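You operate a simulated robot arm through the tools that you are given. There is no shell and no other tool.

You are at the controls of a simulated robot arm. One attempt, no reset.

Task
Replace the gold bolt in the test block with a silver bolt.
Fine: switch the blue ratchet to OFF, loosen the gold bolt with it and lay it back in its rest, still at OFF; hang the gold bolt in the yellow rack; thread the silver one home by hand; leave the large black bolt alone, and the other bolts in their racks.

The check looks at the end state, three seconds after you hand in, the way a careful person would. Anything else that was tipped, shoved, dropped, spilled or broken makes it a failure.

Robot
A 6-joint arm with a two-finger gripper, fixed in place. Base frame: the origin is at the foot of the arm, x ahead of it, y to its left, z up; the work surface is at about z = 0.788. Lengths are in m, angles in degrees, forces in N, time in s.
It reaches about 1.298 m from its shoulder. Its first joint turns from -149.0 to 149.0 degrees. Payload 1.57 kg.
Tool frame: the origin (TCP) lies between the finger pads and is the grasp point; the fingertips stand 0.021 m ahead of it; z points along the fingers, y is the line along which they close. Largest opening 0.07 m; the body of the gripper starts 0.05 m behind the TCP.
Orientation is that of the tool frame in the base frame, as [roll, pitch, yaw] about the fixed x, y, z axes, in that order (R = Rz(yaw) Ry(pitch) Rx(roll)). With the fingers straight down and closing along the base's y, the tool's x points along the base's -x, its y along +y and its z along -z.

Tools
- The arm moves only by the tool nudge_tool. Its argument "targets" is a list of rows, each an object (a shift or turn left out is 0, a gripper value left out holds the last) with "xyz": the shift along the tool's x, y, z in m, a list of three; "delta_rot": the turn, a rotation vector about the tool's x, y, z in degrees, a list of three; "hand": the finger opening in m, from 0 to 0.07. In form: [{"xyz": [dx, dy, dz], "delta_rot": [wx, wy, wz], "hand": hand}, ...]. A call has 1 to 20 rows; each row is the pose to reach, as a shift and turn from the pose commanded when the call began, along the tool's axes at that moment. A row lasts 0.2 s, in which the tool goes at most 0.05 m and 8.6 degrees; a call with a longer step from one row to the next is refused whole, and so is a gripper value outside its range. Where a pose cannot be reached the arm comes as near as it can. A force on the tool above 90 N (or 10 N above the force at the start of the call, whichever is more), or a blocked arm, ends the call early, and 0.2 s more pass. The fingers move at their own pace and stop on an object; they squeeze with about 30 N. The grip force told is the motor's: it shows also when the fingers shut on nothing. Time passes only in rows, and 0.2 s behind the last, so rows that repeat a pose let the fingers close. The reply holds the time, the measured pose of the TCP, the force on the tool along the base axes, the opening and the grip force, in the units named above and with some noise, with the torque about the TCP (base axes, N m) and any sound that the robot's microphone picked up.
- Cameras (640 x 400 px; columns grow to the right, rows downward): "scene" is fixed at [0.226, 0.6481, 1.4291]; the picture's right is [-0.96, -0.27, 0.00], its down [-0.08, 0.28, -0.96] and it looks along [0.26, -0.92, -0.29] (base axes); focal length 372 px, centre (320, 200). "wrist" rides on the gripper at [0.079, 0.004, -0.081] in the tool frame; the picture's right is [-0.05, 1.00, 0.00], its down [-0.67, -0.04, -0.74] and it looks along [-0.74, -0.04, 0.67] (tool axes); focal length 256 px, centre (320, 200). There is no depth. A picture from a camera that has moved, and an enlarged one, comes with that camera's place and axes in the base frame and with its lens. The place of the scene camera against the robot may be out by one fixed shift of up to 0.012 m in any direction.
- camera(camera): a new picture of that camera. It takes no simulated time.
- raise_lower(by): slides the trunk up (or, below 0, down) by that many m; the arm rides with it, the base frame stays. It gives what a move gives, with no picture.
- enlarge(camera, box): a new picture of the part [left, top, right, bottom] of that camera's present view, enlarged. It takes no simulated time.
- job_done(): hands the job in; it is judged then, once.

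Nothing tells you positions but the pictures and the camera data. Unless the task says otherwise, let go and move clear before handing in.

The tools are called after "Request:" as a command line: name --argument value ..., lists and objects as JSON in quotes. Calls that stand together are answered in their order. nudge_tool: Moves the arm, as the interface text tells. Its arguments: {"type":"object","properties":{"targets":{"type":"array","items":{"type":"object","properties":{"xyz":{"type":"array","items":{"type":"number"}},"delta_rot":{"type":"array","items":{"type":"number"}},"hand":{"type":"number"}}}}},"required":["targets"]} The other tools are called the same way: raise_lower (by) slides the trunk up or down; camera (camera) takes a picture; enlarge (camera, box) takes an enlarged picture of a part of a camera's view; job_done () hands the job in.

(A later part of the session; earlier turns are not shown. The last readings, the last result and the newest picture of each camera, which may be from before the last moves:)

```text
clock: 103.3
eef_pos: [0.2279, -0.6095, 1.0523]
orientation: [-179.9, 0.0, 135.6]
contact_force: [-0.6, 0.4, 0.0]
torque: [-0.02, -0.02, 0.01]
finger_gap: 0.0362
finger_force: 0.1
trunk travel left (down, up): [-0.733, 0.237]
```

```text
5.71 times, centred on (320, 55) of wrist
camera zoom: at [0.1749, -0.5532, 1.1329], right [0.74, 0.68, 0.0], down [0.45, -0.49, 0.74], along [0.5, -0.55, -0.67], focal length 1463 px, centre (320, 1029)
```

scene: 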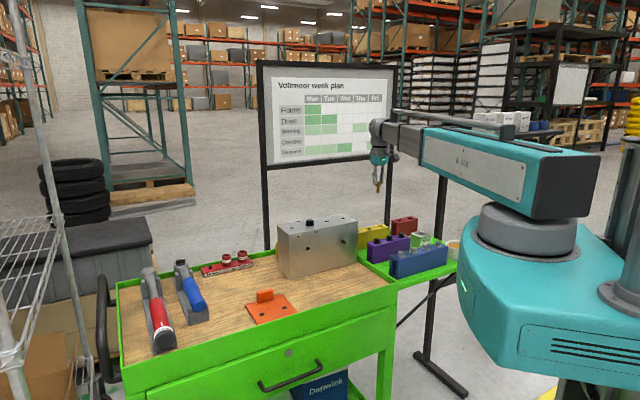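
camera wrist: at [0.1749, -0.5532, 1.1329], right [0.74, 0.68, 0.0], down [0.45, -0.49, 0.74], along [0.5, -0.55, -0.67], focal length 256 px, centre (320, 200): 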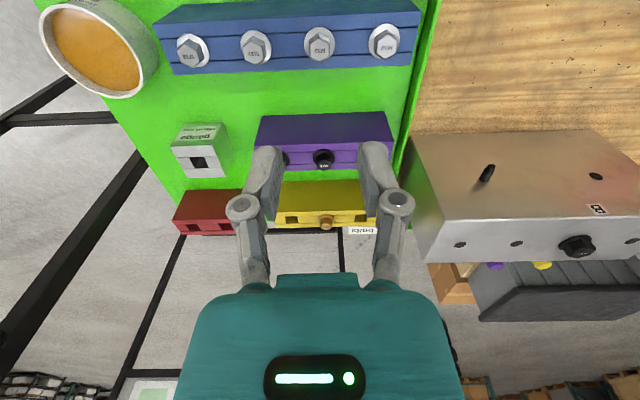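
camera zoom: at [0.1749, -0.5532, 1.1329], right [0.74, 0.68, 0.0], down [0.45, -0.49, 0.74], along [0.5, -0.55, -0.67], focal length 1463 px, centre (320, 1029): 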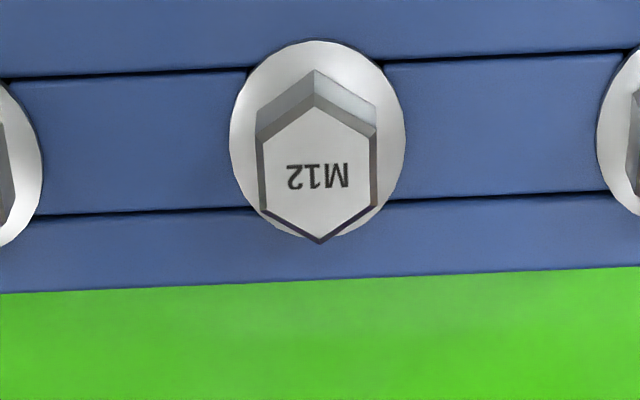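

Bolt #3: hex top at (0.230,-0.6135,0.876). I centre over it and descend in two steps.

Request:
nudge_tool --targets '[{"xyz": [-0.0026, -0.0006, 0]}, {"xyz": [-0.0026, -0.0006, 0]}]'

Request:
raise_lower --by -0.135

Request:
camera --camera "wrist"

Request:
enlarge --camera "scene" --box '[370, 180, 466, 260]'

```text
clock: 104.0
eef_pos: [0.2293, -0.6129, 1.0507]
orientation: [-179.9, 0.0, 135.7]
contact_force: [1.3, 0.1, 0.5]
torque: [-0.01, 0.0, 0.03]
finger_gap: 0.0361
finger_force: 0.1
trunk travel left (down, up): [-0.733, 0.237]
```

```text
clock: 105.6
eef_pos: [0.2304, -0.6124, 0.9162]
orientation: [180.0, 0.0, 135.7]
contact_force: [-0.2, 0.2, -0.1]
torque: [-0.01, 0.01, -0.01]
finger_gap: 0.036
finger_force: 0.0
trunk travel left (down, up): [-0.598, 0.372]
```

```text
taken
camera wrist: at [0.1761, -0.5559, 0.9979], right [0.74, 0.68, 0.0], down [0.45, -0.49, 0.74], along [0.5, -0.55, -0.67], focal length 256 px, centre (320, 200)
```

wrist: 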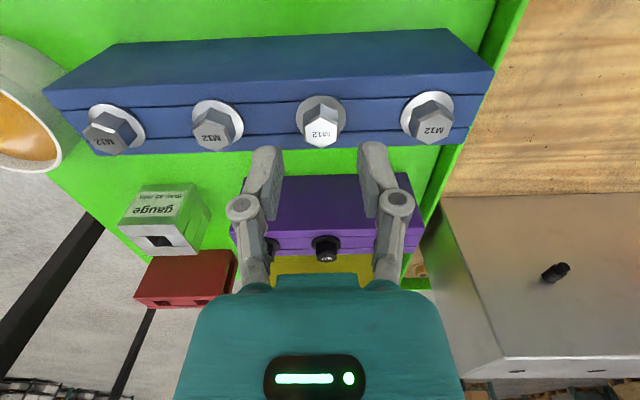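

```text
5.00 times, centred on (418, 220) of scene
camera zoom: at [0.226, 0.6481, 1.4291], right [-0.96, -0.27, 0.0], down [-0.08, 0.28, -0.96], along [0.26, -0.92, -0.29], focal length 1859 px, centre (-170, 100)
```

zoom: 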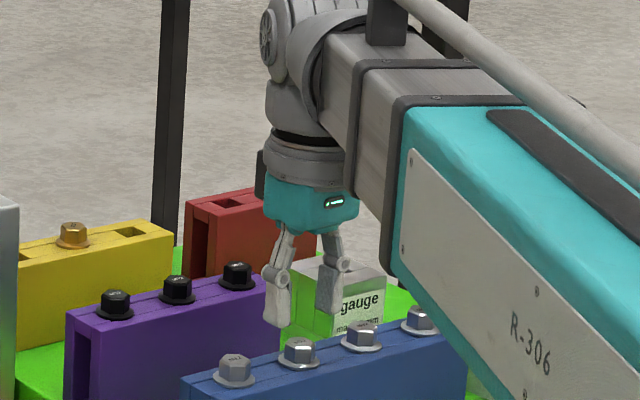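

Request:
raise_lower --by -0.031

Request:
enlarge --camera "wrist" --box '[240, 100, 400, 200]'

```text
clock: 106.3
eef_pos: [0.2293, -0.6116, 0.8855]
orientation: [180.0, 0.0, 135.6]
contact_force: [0.3, 1.3, 0.4]
torque: [0.03, 0.02, 0.0]
finger_gap: 0.036
finger_force: 0.1
trunk travel left (down, up): [-0.567, 0.403]
```

```text
4.00 times, centred on (320, 150) of wrist
camera zoom: at [0.1761, -0.5559, 0.9669], right [0.74, 0.68, 0.0], down [0.45, -0.49, 0.74], along [0.5, -0.55, -0.67], focal length 1024 px, centre (320, 400)
```

zoom: 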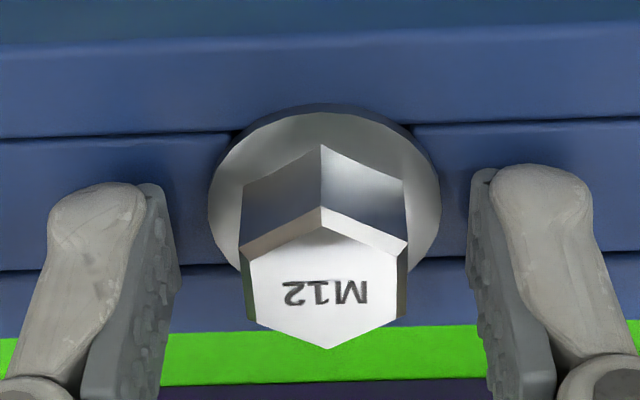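

Well centred and aligned. I close on the hex and lift.

Request:
nudge_tool --targets '[{"hand": 0.012}, {"hand": 0.012}, {"hand": 0.012}, {"hand": 0.012}]'

Request:
raise_lower --by 0.2

Request:
camera --camera "wrist"

Request:
enlarge --camera "scene" --box '[370, 110, 466, 190]'

```text
clock: 107.3
eef_pos: [0.2298, -0.6123, 0.8857]
orientation: [180.0, 0.1, 135.6]
contact_force: [3.4, 0.2, 25.2]
torque: [0.04, -0.05, -0.02]
finger_gap: 0.0191
finger_force: 29.7
trunk travel left (down, up): [-0.567, 0.403]
```

```text
clock: 109.5
eef_pos: [0.2291, -0.6124, 1.0845]
orientation: [-180.0, 0.0, 135.6]
contact_force: [0.4, -0.2, -2.2]
torque: [0.05, -0.03, 0.02]
finger_gap: 0.0188
finger_force: 30.1
trunk travel left (down, up): [-0.767, 0.203]
```

```text
taken
camera wrist: at [0.1761, -0.5561, 1.1668], right [0.74, 0.68, 0.0], down [0.45, -0.49, 0.74], along [0.5, -0.55, -0.67], focal length 256 px, centre (320, 200)
```

wrist: 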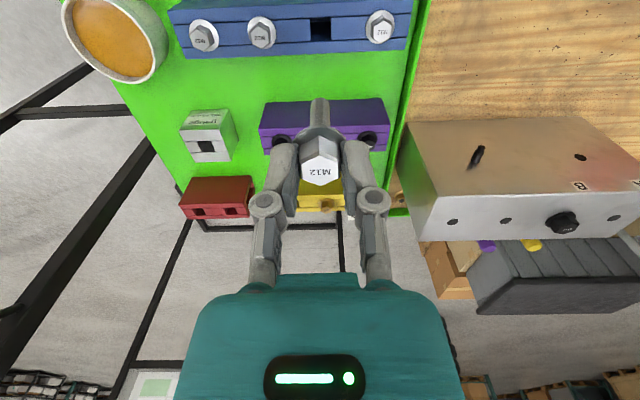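

```text
5.00 times, centred on (418, 150) of scene
camera zoom: at [0.226, 0.6481, 1.4291], right [-0.96, -0.27, 0.0], down [-0.08, 0.28, -0.96], along [0.26, -0.92, -0.29], focal length 1859 px, centre (-170, 450)
```

zoom: 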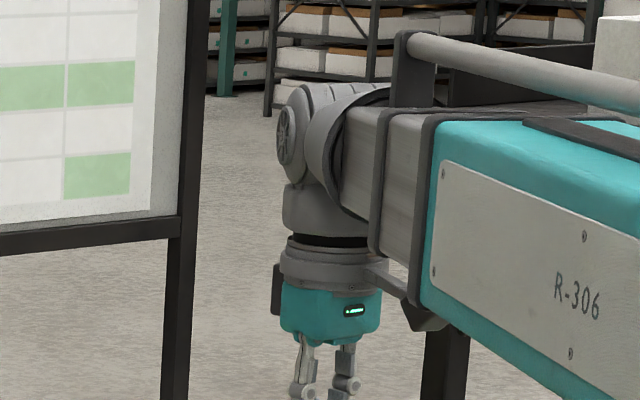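

I check this bolt's length — it looks longer than the gold one.

Request:
enlarge --camera "wrist" --box '[250, 80, 390, 200]'

Request:
enlarge --camera "scene" --box '[390, 170, 470, 250]'

Request:
enlarge --camera "wrist" --box '[170, 95, 260, 170]'

```text
3.33 times, centred on (320, 140) of wrist
camera zoom: at [0.1761, -0.5561, 1.1668], right [0.74, 0.68, 0.0], down [0.45, -0.49, 0.74], along [0.5, -0.55, -0.67], focal length 853 px, centre (320, 400)
```

zoom: 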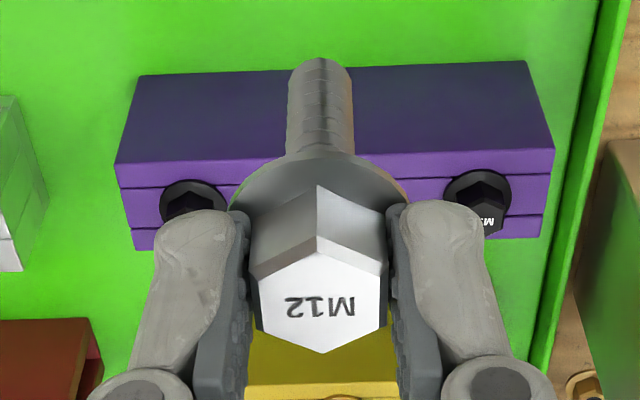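

```text
5.00 times, centred on (430, 210) of scene
camera zoom: at [0.226, 0.6481, 1.4291], right [-0.96, -0.27, 0.0], down [-0.08, 0.28, -0.96], along [0.26, -0.92, -0.29], focal length 1859 px, centre (-230, 150)
```

zoom: 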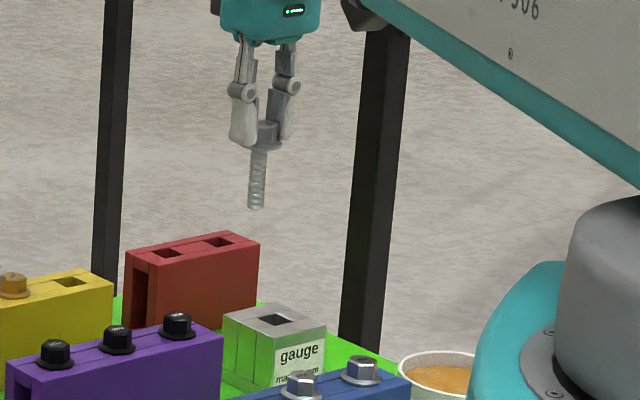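

```text
5.33 times, centred on (215, 132) of wrist
camera zoom: at [0.1761, -0.5561, 1.1668], right [0.74, 0.68, 0.0], down [0.45, -0.49, 0.74], along [0.5, -0.55, -0.67], focal length 1365 px, centre (880, 560)
```

zoom: 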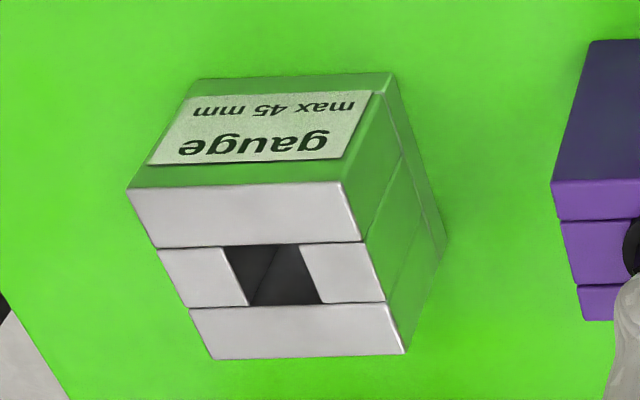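

The silver bolt's shank measures roughly 43–45 mm against about 30 mm for the gold one, and the tray has a "gauge – max 45 mm". I carry it to the gauge (top near (0.209,-0.858), z≈0.832) to check its length.

Request:
nudge_tool --targets '[{"xyz": [-0.019, -0.0316, 0]}, {"xyz": [-0.038, -0.0632, 0]}, {"xyz": [-0.0575, -0.0948, 0]}, {"xyz": [-0.077, -0.1263, 0]}, {"xyz": [-0.096, -0.158, 0]}, {"xyz": [-0.115, -0.1895, 0]}, {"xyz": [-0.115, -0.1895, 0]}, {"xyz": [-0.115, -0.1895, 0]}]'

Request:
camera --camera "wrist"

Request:
enlarge --camera "wrist" --box '[250, 0, 390, 120]'

```text
clock: 111.3
eef_pos: [0.179, -0.8293, 1.0854]
orientation: [-180.0, 0.0, 135.7]
contact_force: [0.6, -0.2, -0.8]
torque: [-0.02, -0.01, -0.02]
finger_gap: 0.019
finger_force: 29.8
trunk travel left (down, up): [-0.767, 0.203]
```

```text
taken
camera wrist: at [0.1248, -0.7718, 1.1669], right [0.74, 0.68, 0.0], down [0.45, -0.49, 0.74], along [0.5, -0.55, -0.67], focal length 256 px, centre (320, 200)
```

wrist: 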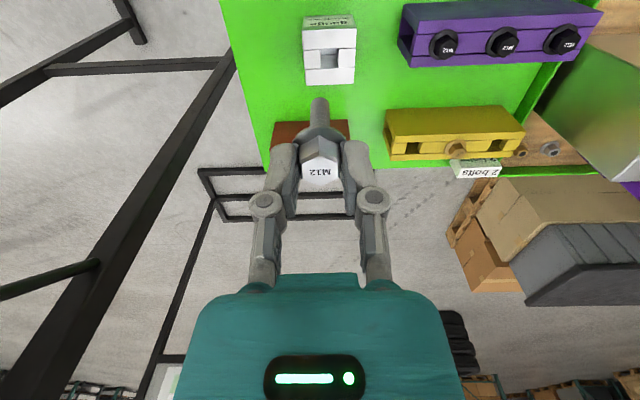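

```text
3.33 times, centred on (320, 60) of wrist
camera zoom: at [0.1248, -0.7718, 1.1669], right [0.74, 0.68, 0.0], down [0.45, -0.49, 0.74], along [0.5, -0.55, -0.67], focal length 853 px, centre (320, 667)
```

zoom: 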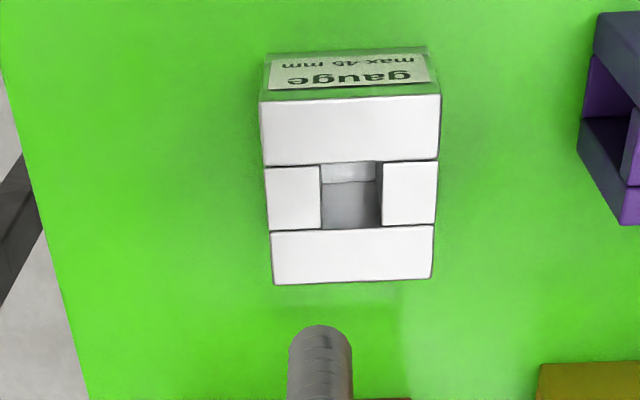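

Gauge hole at (0.2076,-0.8458), top z≈0.8455. I move over it and lower until the tip is just above.

Request:
nudge_tool --targets '[{"xyz": [-0.016, 0.0044, 0]}, {"xyz": [-0.032, 0.0088, 0]}, {"xyz": [-0.032, 0.0088, 0]}, {"xyz": [-0.032, 0.0088, 0]}]'

Request:
raise_lower --by -0.155

Request:
camera --camera "wrist"

Request:
enlarge --camera "scene" --box '[380, 180, 476, 260]'

```text
clock: 112.3
eef_pos: [0.2079, -0.8447, 1.0855]
orientation: [179.9, 0.0, 135.6]
contact_force: [0.1, 0.2, -0.9]
torque: [0.02, -0.01, 0.05]
finger_gap: 0.0192
finger_force: 30.0
trunk travel left (down, up): [-0.767, 0.203]
```

```text
clock: 114.1
eef_pos: [0.2085, -0.8445, 0.9305]
orientation: [180.0, 0.0, 135.7]
contact_force: [-0.6, 0.5, -1.7]
torque: [-0.02, -0.01, -0.03]
finger_gap: 0.0192
finger_force: 30.0
trunk travel left (down, up): [-0.612, 0.358]
```

```text
taken
camera wrist: at [0.1548, -0.7882, 1.0119], right [0.74, 0.68, 0.0], down [0.45, -0.49, 0.74], along [0.5, -0.55, -0.67], focal length 256 px, centre (320, 200)
```

wrist: 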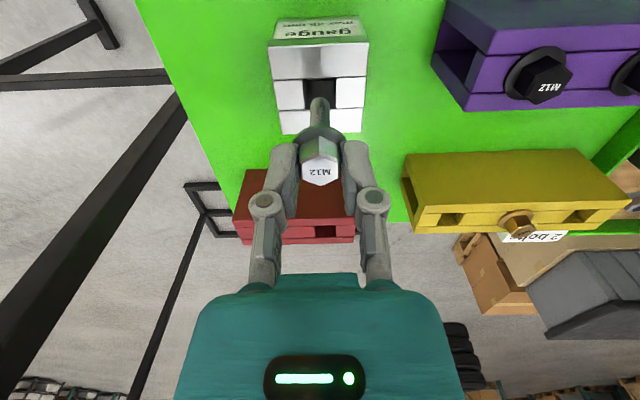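

```text
5.00 times, centred on (428, 220) of scene
camera zoom: at [0.226, 0.6481, 1.4291], right [-0.96, -0.27, 0.0], down [-0.08, 0.28, -0.96], along [0.26, -0.92, -0.29], focal length 1859 px, centre (-220, 100)
```

zoom: 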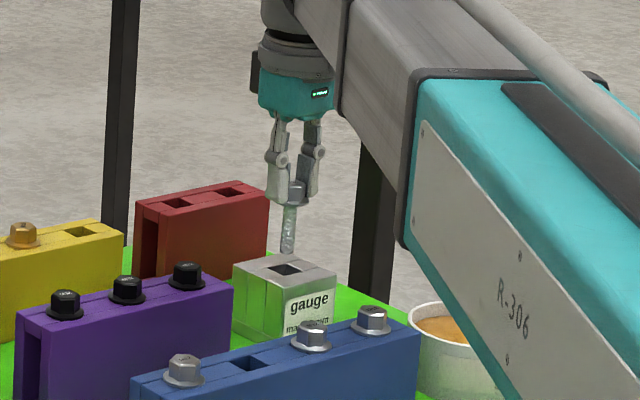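

Request:
raise_lower --by -0.045

Request:
enlarge --camera "scene" --box '[390, 190, 470, 260]'

Request:
enlarge --camera "wrist" --box '[250, 60, 390, 180]'

```text
clock: 115.0
eef_pos: [0.2082, -0.845, 0.8855]
orientation: [-179.9, 0.0, 135.8]
contact_force: [0.0, 0.5, -1.6]
torque: [0.01, -0.01, -0.01]
finger_gap: 0.0196
finger_force: 30.3
trunk travel left (down, up): [-0.567, 0.403]
```

```text
5.71 times, centred on (430, 225) of scene
camera zoom: at [0.226, 0.6481, 1.4291], right [-0.96, -0.27, 0.0], down [-0.08, 0.28, -0.96], along [0.26, -0.92, -0.29], focal length 2124 px, centre (-309, 57)
```

zoom: 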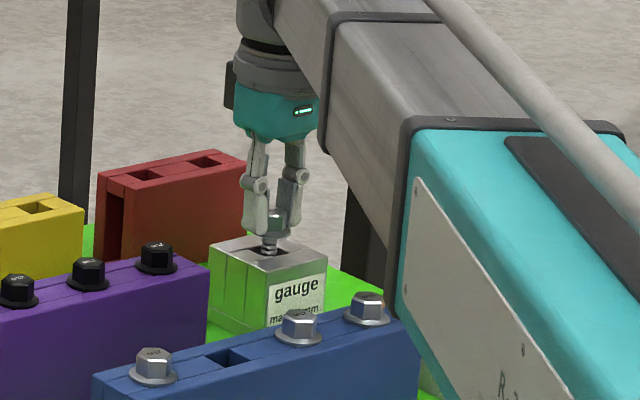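

```text
3.33 times, centred on (320, 120) of wrist
camera zoom: at [0.1548, -0.7882, 0.9668], right [0.74, 0.68, 0.0], down [0.45, -0.49, 0.74], along [0.5, -0.55, -0.67], focal length 853 px, centre (320, 467)
```

zoom: 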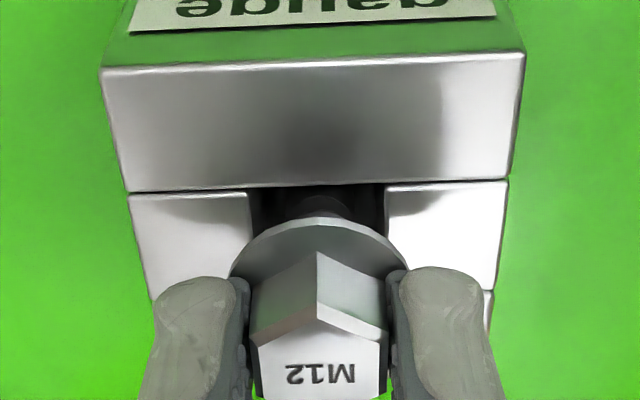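

Request:
raise_lower --by -0.008

Request:
raise_lower --by -0.003

Request:
enlarge --camera "scene" --box '[400, 215, 448, 255]'

```text
clock: 115.5
eef_pos: [0.2085, -0.8448, 0.8779]
orientation: [-180.0, 0.0, 135.7]
contact_force: [0.4, 0.0, -1.2]
torque: [-0.04, -0.03, 0.0]
finger_gap: 0.0192
finger_force: 29.6
trunk travel left (down, up): [-0.559, 0.411]
```

```text
clock: 116.1
eef_pos: [0.2089, -0.8447, 0.8743]
orientation: [-180.0, 0.0, 135.7]
contact_force: [-0.6, 0.0, -1.2]
torque: [-0.01, -0.02, 0.0]
finger_gap: 0.0193
finger_force: 30.0
trunk travel left (down, up): [-0.556, 0.414]
```

```text
10.00 times, centred on (424, 235) of scene
camera zoom: at [0.226, 0.6481, 1.4291], right [-0.96, -0.27, 0.0], down [-0.08, 0.28, -0.96], along [0.26, -0.92, -0.29], focal length 3717 px, centre (-720, -150)
```

zoom: 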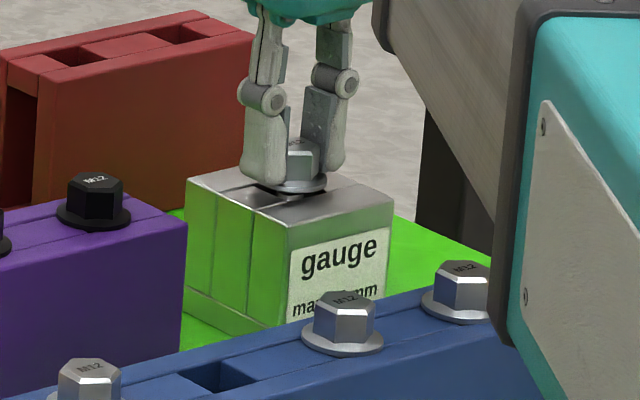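

Request:
raise_lower --by -0.0015

Request:
raise_lower --by -0.001

Request:
enlarge --camera "scene" --box '[400, 215, 448, 255]'

```text
clock: 116.6
eef_pos: [0.2088, -0.8452, 0.8729]
orientation: [-180.0, 0.0, 135.8]
contact_force: [0.9, 0.7, -0.9]
torque: [0.0, 0.0, 0.0]
finger_gap: 0.019
finger_force: 30.0
trunk travel left (down, up): [-0.554, 0.416]
```

```text
clock: 117.1
eef_pos: [0.2081, -0.8438, 0.8712]
orientation: [179.9, 0.0, 135.7]
contact_force: [-0.6, -0.1, -0.7]
torque: [0.01, 0.0, -0.01]
finger_gap: 0.0191
finger_force: 29.8
trunk travel left (down, up): [-0.553, 0.417]
```

```text
10.00 times, centred on (424, 235) of scene
camera zoom: at [0.226, 0.6481, 1.4291], right [-0.96, -0.27, 0.0], down [-0.08, 0.28, -0.96], along [0.26, -0.92, -0.29], focal length 3717 px, centre (-720, -150)
```

zoom: 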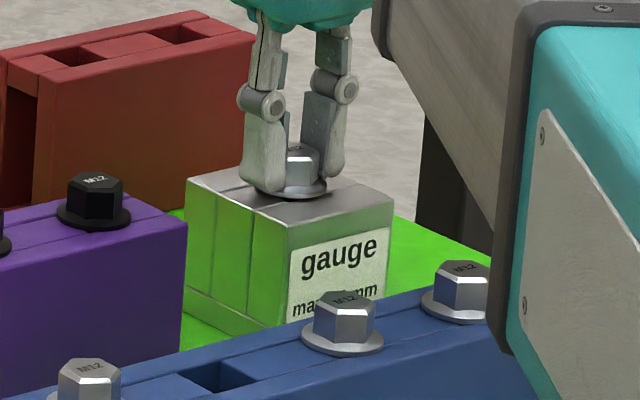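

Request:
raise_lower --by -0.001

Request:
enlarge --camera "wrist" --box '[250, 60, 390, 180]'

Request:
enlarge --camera "scene" --box '[412, 222, 436, 242]'

```text
clock: 117.6
eef_pos: [0.209, -0.8451, 0.8695]
orientation: [180.0, 0.0, 135.6]
contact_force: [-0.4, -0.3, -0.5]
torque: [-0.01, -0.02, 0.05]
finger_gap: 0.0193
finger_force: 29.8
trunk travel left (down, up): [-0.552, 0.418]
```

```text
3.33 times, centred on (320, 120) of wrist
camera zoom: at [0.1548, -0.7882, 0.9523], right [0.74, 0.68, 0.0], down [0.45, -0.49, 0.74], along [0.5, -0.55, -0.67], focal length 853 px, centre (320, 467)
```

zoom: 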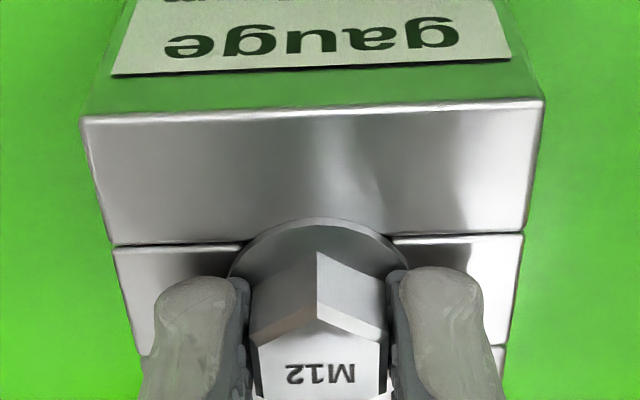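

```text
16.00 times, centred on (424, 232) of scene
camera zoom: at [0.226, 0.6481, 1.4291], right [-0.96, -0.27, 0.0], down [-0.08, 0.28, -0.96], along [0.26, -0.92, -0.29], focal length 5948 px, centre (-1344, -312)
```

zoom: 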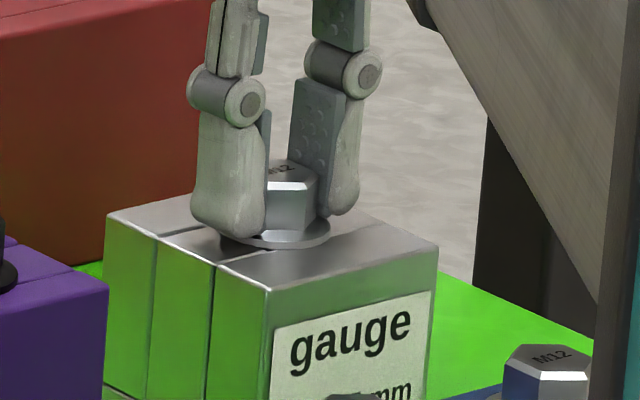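

The flange sits down on the gauge without the tip bottoming: length within 45 mm. I raise it and carry it to hole A at (0.6435,-0.4894), turning to yaw 215.7° to have room for clockwise turning.

Request:
raise_lower --by 0.225

Request:
nudge_tool --targets '[{"xyz": [-0.00388, 0.03495, 0], "delta_rot": [0, 0, -5]}, {"xyz": [-0.00776, 0.0699, 0], "delta_rot": [0, 0, -10]}, {"xyz": [-0.01164, 0.10485, 0], "delta_rot": [0, 0, -15]}, {"xyz": [-0.01553, 0.1398, 0], "delta_rot": [0, 0, -20]}, {"xyz": [-0.0194, 0.17475, 0], "delta_rot": [0, 0, -25]}, {"xyz": [-0.02329, 0.2097, 0], "delta_rot": [0, 0, -30]}, {"xyz": [-0.02717, 0.24465, 0], "delta_rot": [0, 0, -35]}, {"xyz": [-0.03105, 0.2796, 0], "delta_rot": [0, 0, -40]}, {"xyz": [-0.03493, 0.31455, 0], "delta_rot": [0, 0, -45]}, {"xyz": [-0.0388, 0.3495, 0], "delta_rot": [0, 0, -50]}, {"xyz": [-0.0427, 0.38445, 0], "delta_rot": [0, 0, -55]}, {"xyz": [-0.0466, 0.4194, 0], "delta_rot": [0, 0, -60]}, {"xyz": [-0.05045, 0.45435, 0], "delta_rot": [0, 0, -65]}, {"xyz": [-0.0543, 0.4893, 0], "delta_rot": [0, 0, -70]}, {"xyz": [-0.0582, 0.52425, 0], "delta_rot": [0, 0, -75]}, {"xyz": [-0.0621, 0.5592, 0], "delta_rot": [0, 0, -80]}, {"xyz": [-0.0621, 0.5592, 0], "delta_rot": [0, 0, -80]}, {"xyz": [-0.0621, 0.5592, 0], "delta_rot": [0, 0, -80]}]'

Request:
camera --camera "wrist"

Request:
enlarge --camera "scene" --box '[260, 170, 340, 240]'

```text
clock: 120.0
eef_pos: [0.2091, -0.8453, 1.0954]
orientation: [-180.0, 0.0, 135.7]
contact_force: [0.5, 0.2, -0.3]
torque: [0.0, 0.02, -0.03]
finger_gap: 0.0193
finger_force: 29.7
trunk travel left (down, up): [-0.777, 0.193]
```

```text
clock: 123.8
eef_pos: [0.6441, -0.4843, 1.0954]
orientation: [179.9, 0.0, -144.3]
contact_force: [-0.2, 0.7, -0.9]
torque: [0.0, 0.0, 0.02]
finger_gap: 0.0193
finger_force: 30.5
trunk travel left (down, up): [-0.777, 0.193]
```

```text
taken
camera wrist: at [0.5772, -0.5299, 1.1773], right [-0.54, 0.84, 0.0], down [0.56, 0.36, 0.74], along [0.63, 0.4, -0.67], focal length 256 px, centre (320, 200)
```

wrist: 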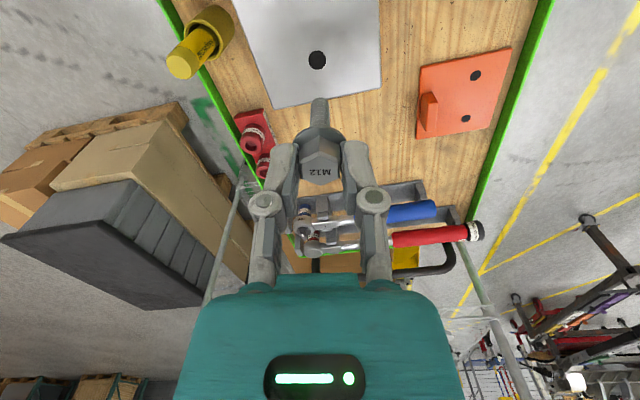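

```text
5.71 times, centred on (300, 205) of scene
camera zoom: at [0.226, 0.6481, 1.4291], right [-0.96, -0.27, 0.0], down [-0.08, 0.28, -0.96], along [0.26, -0.92, -0.29], focal length 2124 px, centre (434, 171)
```

zoom: 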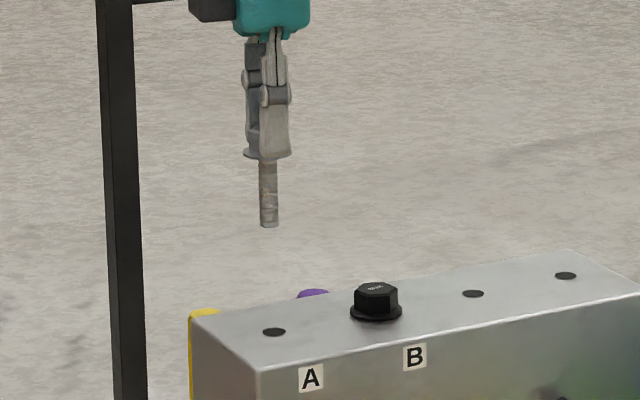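

Request:
enlarge --camera "wrist" --box '[280, 30, 360, 130]'

```text
4.00 times, centred on (320, 80) of wrist
camera zoom: at [0.5772, -0.5299, 1.1773], right [-0.54, 0.84, 0.0], down [0.56, 0.36, 0.74], along [0.63, 0.4, -0.67], focal length 1024 px, centre (320, 680)
```

zoom: 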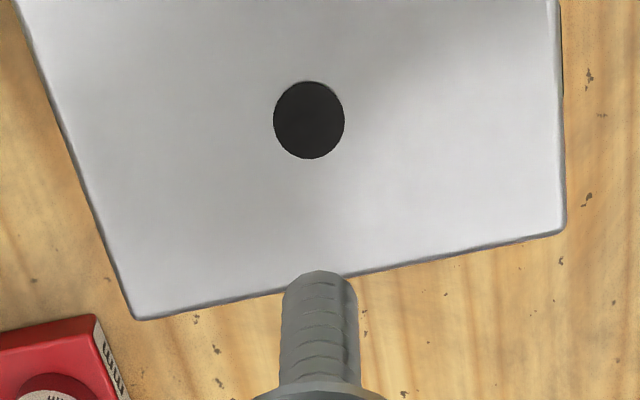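

Hole A is about 2–3 mm off the tool axis; I correct and lower until the tip is just above the hole.

Request:
nudge_tool --targets '[{"xyz": [0.0019, -0.0021, 0]}, {"xyz": [0.0019, -0.0021, 0]}]'

Request:
raise_lower --by -0.064

Request:
camera --camera "wrist"

Request:
enlarge --camera "wrist" --box '[280, 60, 360, 160]'

Request:
enlarge --camera "scene" --box '[270, 190, 318, 240]'

```text
clock: 124.4
eef_pos: [0.6432, -0.4905, 1.0956]
orientation: [-179.9, 0.0, -144.2]
contact_force: [0.3, -0.9, -1.5]
torque: [-0.02, -0.02, -0.01]
finger_gap: 0.0193
finger_force: 30.5
trunk travel left (down, up): [-0.777, 0.193]
```

```text
clock: 125.4
eef_pos: [0.6438, -0.4891, 1.0334]
orientation: [179.9, 0.0, -144.3]
contact_force: [-0.6, 0.2, -1.0]
torque: [-0.03, -0.02, -0.03]
finger_gap: 0.0191
finger_force: 30.2
trunk travel left (down, up): [-0.713, 0.257]
```

```text
taken
camera wrist: at [0.5766, -0.5338, 1.1133], right [-0.54, 0.84, 0.0], down [0.56, 0.36, 0.74], along [0.63, 0.4, -0.67], focal length 256 px, centre (320, 200)
```

wrist: 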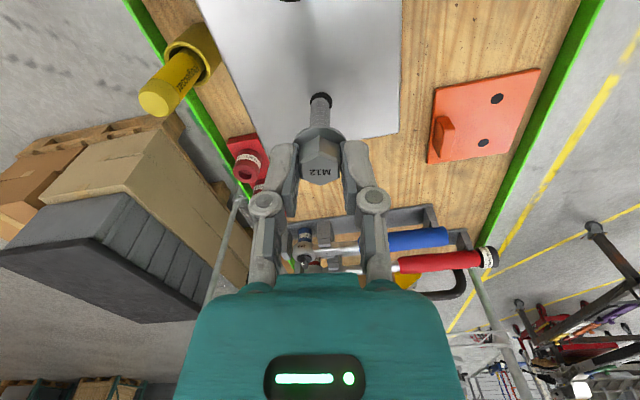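

```text
4.00 times, centred on (320, 110) of wrist
camera zoom: at [0.5766, -0.5338, 1.1133], right [-0.54, 0.84, 0.0], down [0.56, 0.36, 0.74], along [0.63, 0.4, -0.67], focal length 1024 px, centre (320, 560)
```

zoom: 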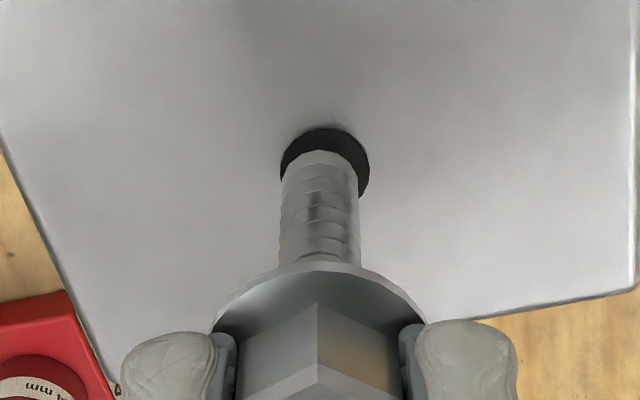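

```text
8.00 times, centred on (294, 215) of scene
camera zoom: at [0.226, 0.6481, 1.4291], right [-0.96, -0.27, 0.0], down [-0.08, 0.28, -0.96], along [0.26, -0.92, -0.29], focal length 2974 px, centre (528, 80)
```

zoom: 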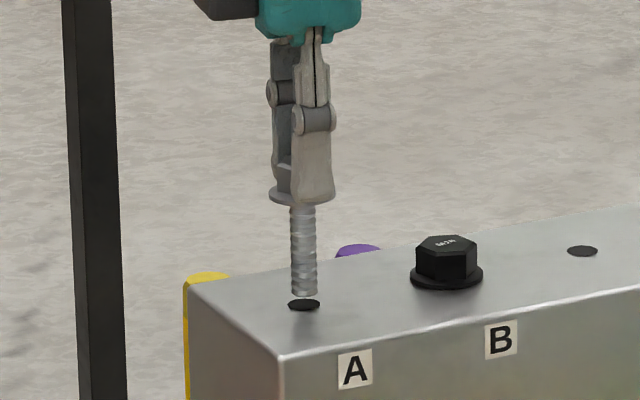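

Tip and hole line up within a millimetre; I make the last correction and lower into the hole, watching the force.

Request:
nudge_tool --targets '[{"xyz": [-0.0008, 0.0006, 0]}, {"xyz": [-0.0008, 0.0006, 0]}]'

Request:
raise_lower --by -0.011

Request:
enlarge --camera "scene" --box '[270, 190, 318, 240]'

Request:
enlarge --camera "wrist" --box '[280, 60, 360, 160]'

```text
clock: 126.0
eef_pos: [0.643, -0.4872, 1.0305]
orientation: [179.9, 0.1, -144.4]
contact_force: [0.3, 0.0, -0.9]
torque: [-0.02, 0.05, 0.02]
finger_gap: 0.0194
finger_force: 29.7
trunk travel left (down, up): [-0.713, 0.257]
```

```text
clock: 126.6
eef_pos: [0.6429, -0.4877, 1.0207]
orientation: [180.0, 0.0, -144.3]
contact_force: [0.2, -0.6, -1.9]
torque: [0.03, 0.0, 0.02]
finger_gap: 0.0192
finger_force: 30.0
trunk travel left (down, up): [-0.702, 0.268]
```

```text
8.00 times, centred on (294, 215) of scene
camera zoom: at [0.226, 0.6481, 1.4291], right [-0.96, -0.27, 0.0], down [-0.08, 0.28, -0.96], along [0.26, -0.92, -0.29], focal length 2974 px, centre (528, 80)
```

zoom: 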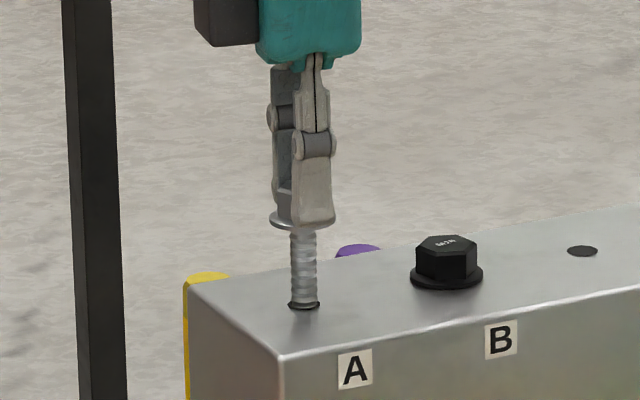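

```text
4.00 times, centred on (320, 110) of wrist
camera zoom: at [0.5765, -0.5332, 1.1023], right [-0.54, 0.84, 0.0], down [0.56, 0.36, 0.74], along [0.63, 0.4, -0.67], focal length 1024 px, centre (320, 560)
```

zoom: 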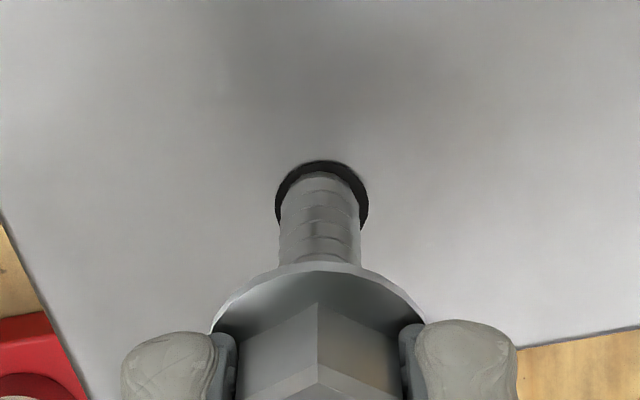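

Request:
raise_lower --by -0.008

Request:
raise_lower --by -0.007

Request:
enlarge --camera "scene" --box '[270, 190, 318, 240]'

```text
clock: 127.2
eef_pos: [0.6433, -0.4883, 1.0125]
orientation: [-179.9, 0.1, -144.3]
contact_force: [-0.8, -0.3, -1.4]
torque: [-0.02, -0.01, 0.0]
finger_gap: 0.0196
finger_force: 29.9
trunk travel left (down, up): [-0.694, 0.276]
```

```text
clock: 127.7
eef_pos: [0.6423, -0.4877, 1.006]
orientation: [180.0, -0.1, -144.2]
contact_force: [0.3, -0.5, -0.7]
torque: [0.0, 0.04, 0.01]
finger_gap: 0.0192
finger_force: 30.1
trunk travel left (down, up): [-0.687, 0.283]
```

```text
8.00 times, centred on (294, 215) of scene
camera zoom: at [0.226, 0.6481, 1.4291], right [-0.96, -0.27, 0.0], down [-0.08, 0.28, -0.96], along [0.26, -0.92, -0.29], focal length 2974 px, centre (528, 80)
```

zoom: 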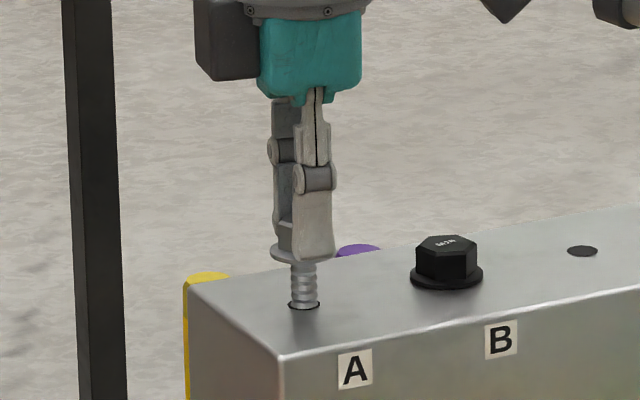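

Request:
raise_lower --by -0.005

Request:
raise_lower --by -0.003

Request:
raise_lower --by -0.002

Request:
enlarge --camera "scene" --box '[270, 200, 318, 240]'

```text
clock: 128.3
eef_pos: [0.6437, -0.4885, 1.0008]
orientation: [179.9, 0.0, -144.2]
contact_force: [1.6, 0.1, -1.8]
torque: [0.02, -0.01, -0.02]
finger_gap: 0.019
finger_force: 30.2
trunk travel left (down, up): [-0.682, 0.288]
```

```text
clock: 128.8
eef_pos: [0.6436, -0.4887, 0.9981]
orientation: [179.9, 0.1, -144.2]
contact_force: [0.1, -0.6, -0.8]
torque: [-0.01, -0.04, -0.02]
finger_gap: 0.0189
finger_force: 30.1
trunk travel left (down, up): [-0.679, 0.291]
```

```text
clock: 129.3
eef_pos: [0.6439, -0.4885, 0.9953]
orientation: [180.0, 0.0, -144.2]
contact_force: [0.7, 0.4, -1.3]
torque: [0.01, 0.01, -0.01]
finger_gap: 0.0191
finger_force: 29.8
trunk travel left (down, up): [-0.677, 0.293]
```

```text
10.00 times, centred on (294, 220) of scene
camera zoom: at [0.226, 0.6481, 1.4291], right [-0.96, -0.27, 0.0], down [-0.08, 0.28, -0.96], along [0.26, -0.92, -0.29], focal length 3717 px, centre (580, 0)
```

zoom: 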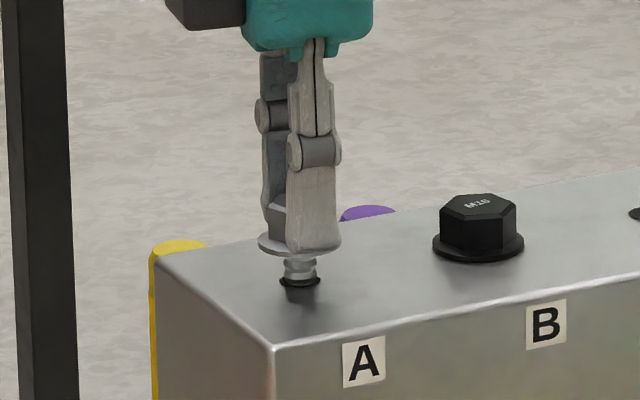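

Request:
raise_lower --by -0.002

Request:
raise_lower --by -0.0015

Request:
raise_lower --by -0.001

```text
clock: 129.8
eef_pos: [0.6424, -0.487, 0.9947]
orientation: [179.9, 0.0, -144.2]
contact_force: [1.4, 1.3, 4.7]
torque: [0.08, -0.14, 0.0]
finger_gap: 0.019
finger_force: 30.2
trunk travel left (down, up): [-0.675, 0.295]
```

```text
clock: 130.3
eef_pos: [0.6436, -0.488, 0.9937]
orientation: [-179.8, 0.1, -144.3]
contact_force: [10.7, -3.7, 30.2]
torque: [-0.11, -0.17, -0.02]
finger_gap: 0.0193
finger_force: 30.3
trunk travel left (down, up): [-0.674, 0.296]
```

```text
clock: 130.8
eef_pos: [0.644, -0.4882, 0.9944]
orientation: [-179.7, 0.1, -144.2]
contact_force: [19.2, -10.8, 53.4]
torque: [-0.17, -0.33, -0.01]
finger_gap: 0.0191
finger_force: 29.9
trunk travel left (down, up): [-0.673, 0.297]
```

The thread start is reached (contact at TCP ≈ 0.9945). I ease the push to a moderate preload and turn clockwise.

Request:
raise_lower --by 0.0012

Request:
nudge_tool --targets '[{"delta_rot": [0, 0, 4]}, {"delta_rot": [0, 0, 8]}, {"delta_rot": [0, 0, 12]}, {"delta_rot": [0, 0, 16]}]'

Request:
enlarge --camera "scene" --box '[270, 200, 318, 240]'

```text
clock: 131.3
eef_pos: [0.642, -0.487, 0.9939]
orientation: [-179.7, 0.1, -144.3]
contact_force: [19.8, -9.8, 40.7]
torque: [-0.13, -0.36, 0.0]
finger_gap: 0.0195
finger_force: 30.4
trunk travel left (down, up): [-0.674, 0.296]
```

```text
clock: 132.3
eef_pos: [0.6434, -0.4871, 0.9921]
orientation: [-179.9, 0.0, -160.4]
contact_force: [15.2, -11.8, 25.2]
torque: [-0.13, -0.37, 0.0]
finger_gap: 0.0194
finger_force: 30.4
trunk travel left (down, up): [-0.674, 0.296]
```

```text
10.00 times, centred on (294, 220) of scene
camera zoom: at [0.226, 0.6481, 1.4291], right [-0.96, -0.27, 0.0], down [-0.08, 0.28, -0.96], along [0.26, -0.92, -0.29], focal length 3717 px, centre (580, 0)
```

zoom: 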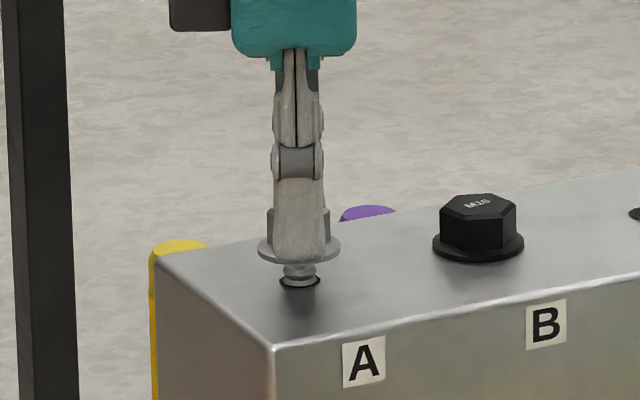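

It is threading in (push eased from 41 to 25 N). I ease the sideways load and keep turning clockwise, lowering as it sinks.

Request:
nudge_tool --targets '[{"xyz": [-0.0006, -0.0008, 0], "delta_rot": [0, 0, 4]}, {"xyz": [-0.0006, -0.0008, 0], "delta_rot": [0, 0, 8]}, {"xyz": [-0.0006, -0.0008, 0], "delta_rot": [0, 0, 12]}, {"xyz": [-0.0006, -0.0008, 0], "delta_rot": [0, 0, 16]}]'

Request:
raise_lower --by -0.001

Request:
nudge_tool --targets '[{"delta_rot": [0, 0, 4]}, {"delta_rot": [0, 0, 8]}, {"delta_rot": [0, 0, 12]}, {"delta_rot": [0, 0, 16]}]'

Request:
enlarge --camera "scene" --box '[270, 200, 318, 240]'

```text
clock: 133.3
eef_pos: [0.6424, -0.4877, 0.9913]
orientation: [179.8, -0.1, -176.4]
contact_force: [-1.9, 6.4, -10.8]
torque: [0.13, -0.34, 0.01]
finger_gap: 0.0194
finger_force: 29.7
trunk travel left (down, up): [-0.674, 0.296]
```

```text
clock: 133.9
eef_pos: [0.6427, -0.4879, 0.9918]
orientation: [-180.0, -0.1, -176.3]
contact_force: [-5.5, 8.7, -2.6]
torque: [0.16, 0.05, -0.04]
finger_gap: 0.019
finger_force: 29.9
trunk travel left (down, up): [-0.673, 0.297]
```

```text
clock: 134.9
eef_pos: [0.6432, -0.4876, 0.992]
orientation: [180.0, -0.1, 167.6]
contact_force: [-12.3, 16.9, -20.9]
torque: [0.2, 0.15, 0.03]
finger_gap: 0.019
finger_force: 30.1
trunk travel left (down, up): [-0.673, 0.297]
```

```text
10.00 times, centred on (294, 220) of scene
camera zoom: at [0.226, 0.6481, 1.4291], right [-0.96, -0.27, 0.0], down [-0.08, 0.28, -0.96], along [0.26, -0.92, -0.29], focal length 3717 px, centre (580, 0)
```

zoom: 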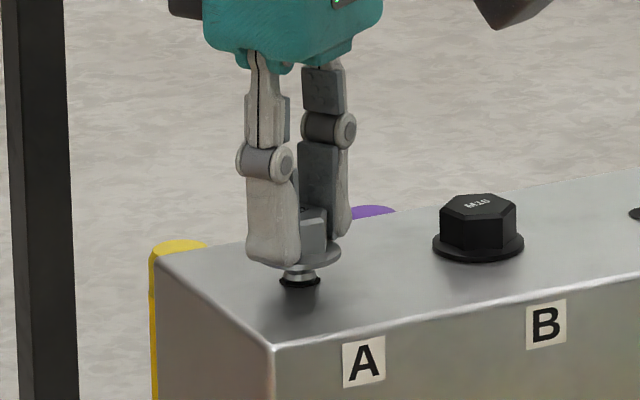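

It pulls itself down. I follow with the trunk and continue.

Request:
raise_lower --by -0.0025

Request:
nudge_tool --targets '[{"delta_rot": [0, 0, 4]}, {"delta_rot": [0, 0, 8]}, {"delta_rot": [0, 0, 12]}, {"delta_rot": [0, 0, 16]}]'

Request:
raise_lower --by -0.0015

Request:
nudge_tool --targets '[{"delta_rot": [0, 0, 4]}, {"delta_rot": [0, 0, 8]}, {"delta_rot": [0, 0, 12]}, {"delta_rot": [0, 0, 16]}]'

Request:
enlarge --camera "scene" --box '[270, 200, 318, 240]'

```text
clock: 135.4
eef_pos: [0.6437, -0.488, 0.9916]
orientation: [-179.8, 0.1, 167.7]
contact_force: [-1.8, 8.7, 18.7]
torque: [0.34, 0.62, 0.0]
finger_gap: 0.0192
finger_force: 29.8
trunk travel left (down, up): [-0.67, 0.3]
```

```text
clock: 136.4
eef_pos: [0.6426, -0.4876, 0.99]
orientation: [-180.0, 0.1, 151.7]
contact_force: [5.4, 8.2, 16.6]
torque: [0.19, 0.0, 0.0]
finger_gap: 0.019
finger_force: 29.9
trunk travel left (down, up): [-0.67, 0.3]
```

```text
clock: 136.9
eef_pos: [0.6426, -0.4877, 0.9901]
orientation: [-179.9, 0.3, 151.7]
contact_force: [13.3, 3.3, 42.3]
torque: [0.21, -0.03, 0.01]
finger_gap: 0.0192
finger_force: 30.2
trunk travel left (down, up): [-0.669, 0.301]
```

```text
clock: 137.9
eef_pos: [0.6428, -0.4871, 0.9892]
orientation: [-179.9, 0.2, 135.6]
contact_force: [21.1, -2.8, 40.8]
torque: [-0.15, -0.47, 0.0]
finger_gap: 0.0194
finger_force: 30.5
trunk travel left (down, up): [-0.669, 0.301]
```

```text
10.00 times, centred on (294, 220) of scene
camera zoom: at [0.226, 0.6481, 1.4291], right [-0.96, -0.27, 0.0], down [-0.08, 0.28, -0.96], along [0.26, -0.92, -0.29], focal length 3717 px, centre (580, 0)
```

zoom: 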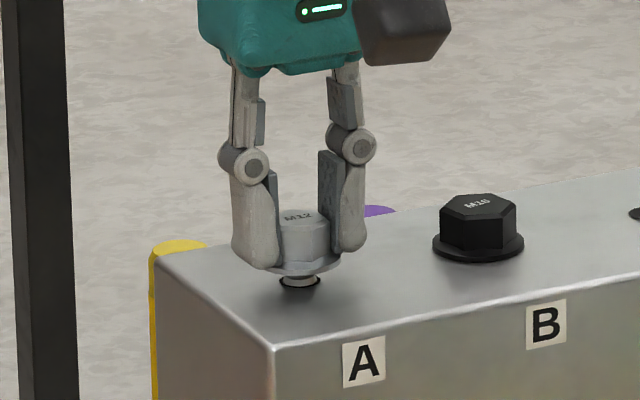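

Request:
nudge_tool --targets '[{"delta_rot": [0, 0, 4]}, {"delta_rot": [0, 0, 8]}, {"delta_rot": [0, 0, 12]}, {"delta_rot": [0, 0, 16]}, {"delta_rot": [0, 0, 20]}, {"delta_rot": [0, 0, 24]}]'

Request:
enlarge --camera "scene" --box '[270, 200, 318, 240]'

```text
clock: 139.3
eef_pos: [0.643, -0.4883, 0.9877]
orientation: [-180.0, -0.1, 111.6]
contact_force: [5.5, 5.3, 6.3]
torque: [-0.33, -0.26, 0.03]
finger_gap: 0.0193
finger_force: 30.2
trunk travel left (down, up): [-0.669, 0.301]
```

```text
10.00 times, centred on (294, 220) of scene
camera zoom: at [0.226, 0.6481, 1.4291], right [-0.96, -0.27, 0.0], down [-0.08, 0.28, -0.96], along [0.26, -0.92, -0.29], focal length 3717 px, centre (580, 0)
```

zoom: 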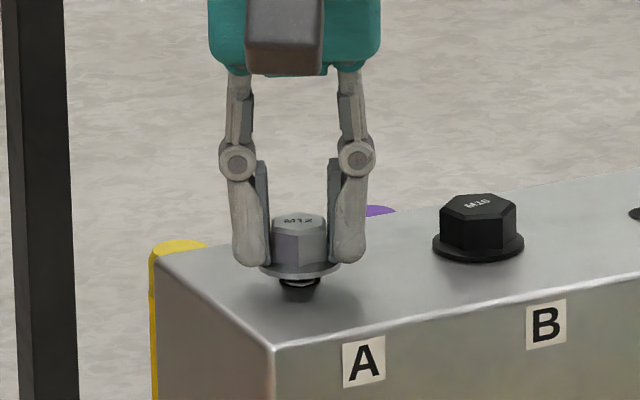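

Request:
raise_lower --by -0.001

Request:
nudge_tool --targets '[{"delta_rot": [0, 0, 4]}, {"delta_rot": [0, 0, 8]}, {"delta_rot": [0, 0, 12]}, {"delta_rot": [0, 0, 16]}, {"delta_rot": [0, 0, 20]}, {"delta_rot": [0, 0, 24]}]'

Request:
enlarge --camera "scene" --box '[270, 200, 318, 240]'

Request:
camera --camera "wrist"

```text
clock: 139.8
eef_pos: [0.642, -0.4876, 0.9874]
orientation: [180.0, 0.0, 111.7]
contact_force: [7.4, 4.7, 18.3]
torque: [0.07, -0.15, -0.01]
finger_gap: 0.0193
finger_force: 30.2
trunk travel left (down, up): [-0.668, 0.302]
```

```text
clock: 141.2
eef_pos: [0.6434, -0.4872, 0.9851]
orientation: [-180.0, 0.0, 87.6]
contact_force: [-4.7, 17.1, -12.7]
torque: [0.17, 0.06, 0.02]
finger_gap: 0.0192
finger_force: 30.2
trunk travel left (down, up): [-0.668, 0.302]
```

```text
10.00 times, centred on (294, 220) of scene
camera zoom: at [0.226, 0.6481, 1.4291], right [-0.96, -0.27, 0.0], down [-0.08, 0.28, -0.96], along [0.26, -0.92, -0.29], focal length 3717 px, centre (580, 0)
```

zoom: 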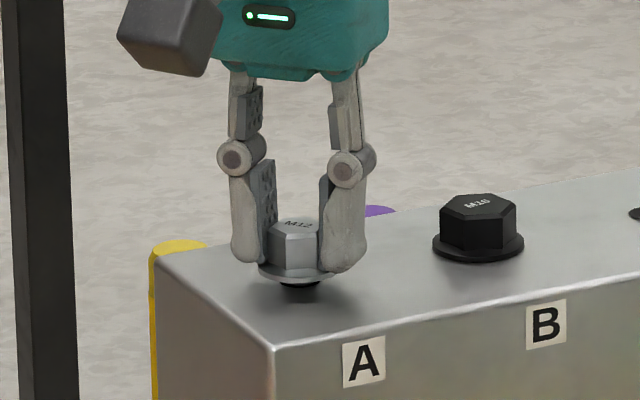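

```text
taken
camera wrist: at [0.6514, -0.4107, 1.0679], right [1.0, -0.09, 0.0], down [-0.06, -0.66, 0.74], along [-0.07, -0.74, -0.67], focal length 256 px, centre (320, 200)
```

wrist: 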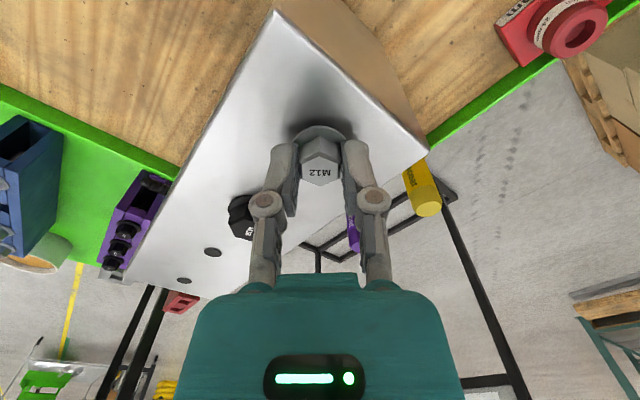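

About 3–4 mm remain. I try to keep turning in the same grip.

Request:
raise_lower --by -0.0015

Request:
nudge_tool --targets '[{"delta_rot": [0, 0, 4]}, {"delta_rot": [0, 0, 8]}, {"delta_rot": [0, 0, 12]}, {"delta_rot": [0, 0, 16]}]'

Request:
enlarge --camera "scene" --box '[270, 200, 318, 240]'

```text
clock: 141.7
eef_pos: [0.6443, -0.4874, 0.9855]
orientation: [179.8, 0.1, 87.8]
contact_force: [0.2, 14.0, 8.8]
torque: [0.44, 0.07, -0.01]
finger_gap: 0.0194
finger_force: 30.3
trunk travel left (down, up): [-0.666, 0.304]
```

```text
clock: 142.7
eef_pos: [0.6437, -0.4873, 0.9861]
orientation: [-179.9, 0.0, 71.6]
contact_force: [-3.2, 22.1, -5.2]
torque: [0.33, 0.06, 0.01]
finger_gap: 0.0192
finger_force: 30.0
trunk travel left (down, up): [-0.666, 0.304]
```

```text
10.00 times, centred on (294, 220) of scene
camera zoom: at [0.226, 0.6481, 1.4291], right [-0.96, -0.27, 0.0], down [-0.08, 0.28, -0.96], along [0.26, -0.92, -0.29], focal length 3717 px, centre (580, 0)
```

zoom: 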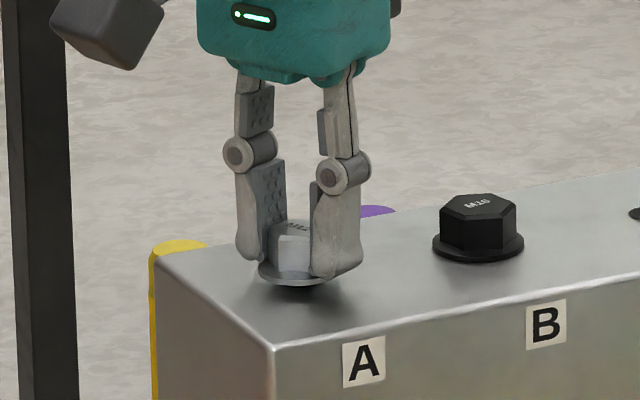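

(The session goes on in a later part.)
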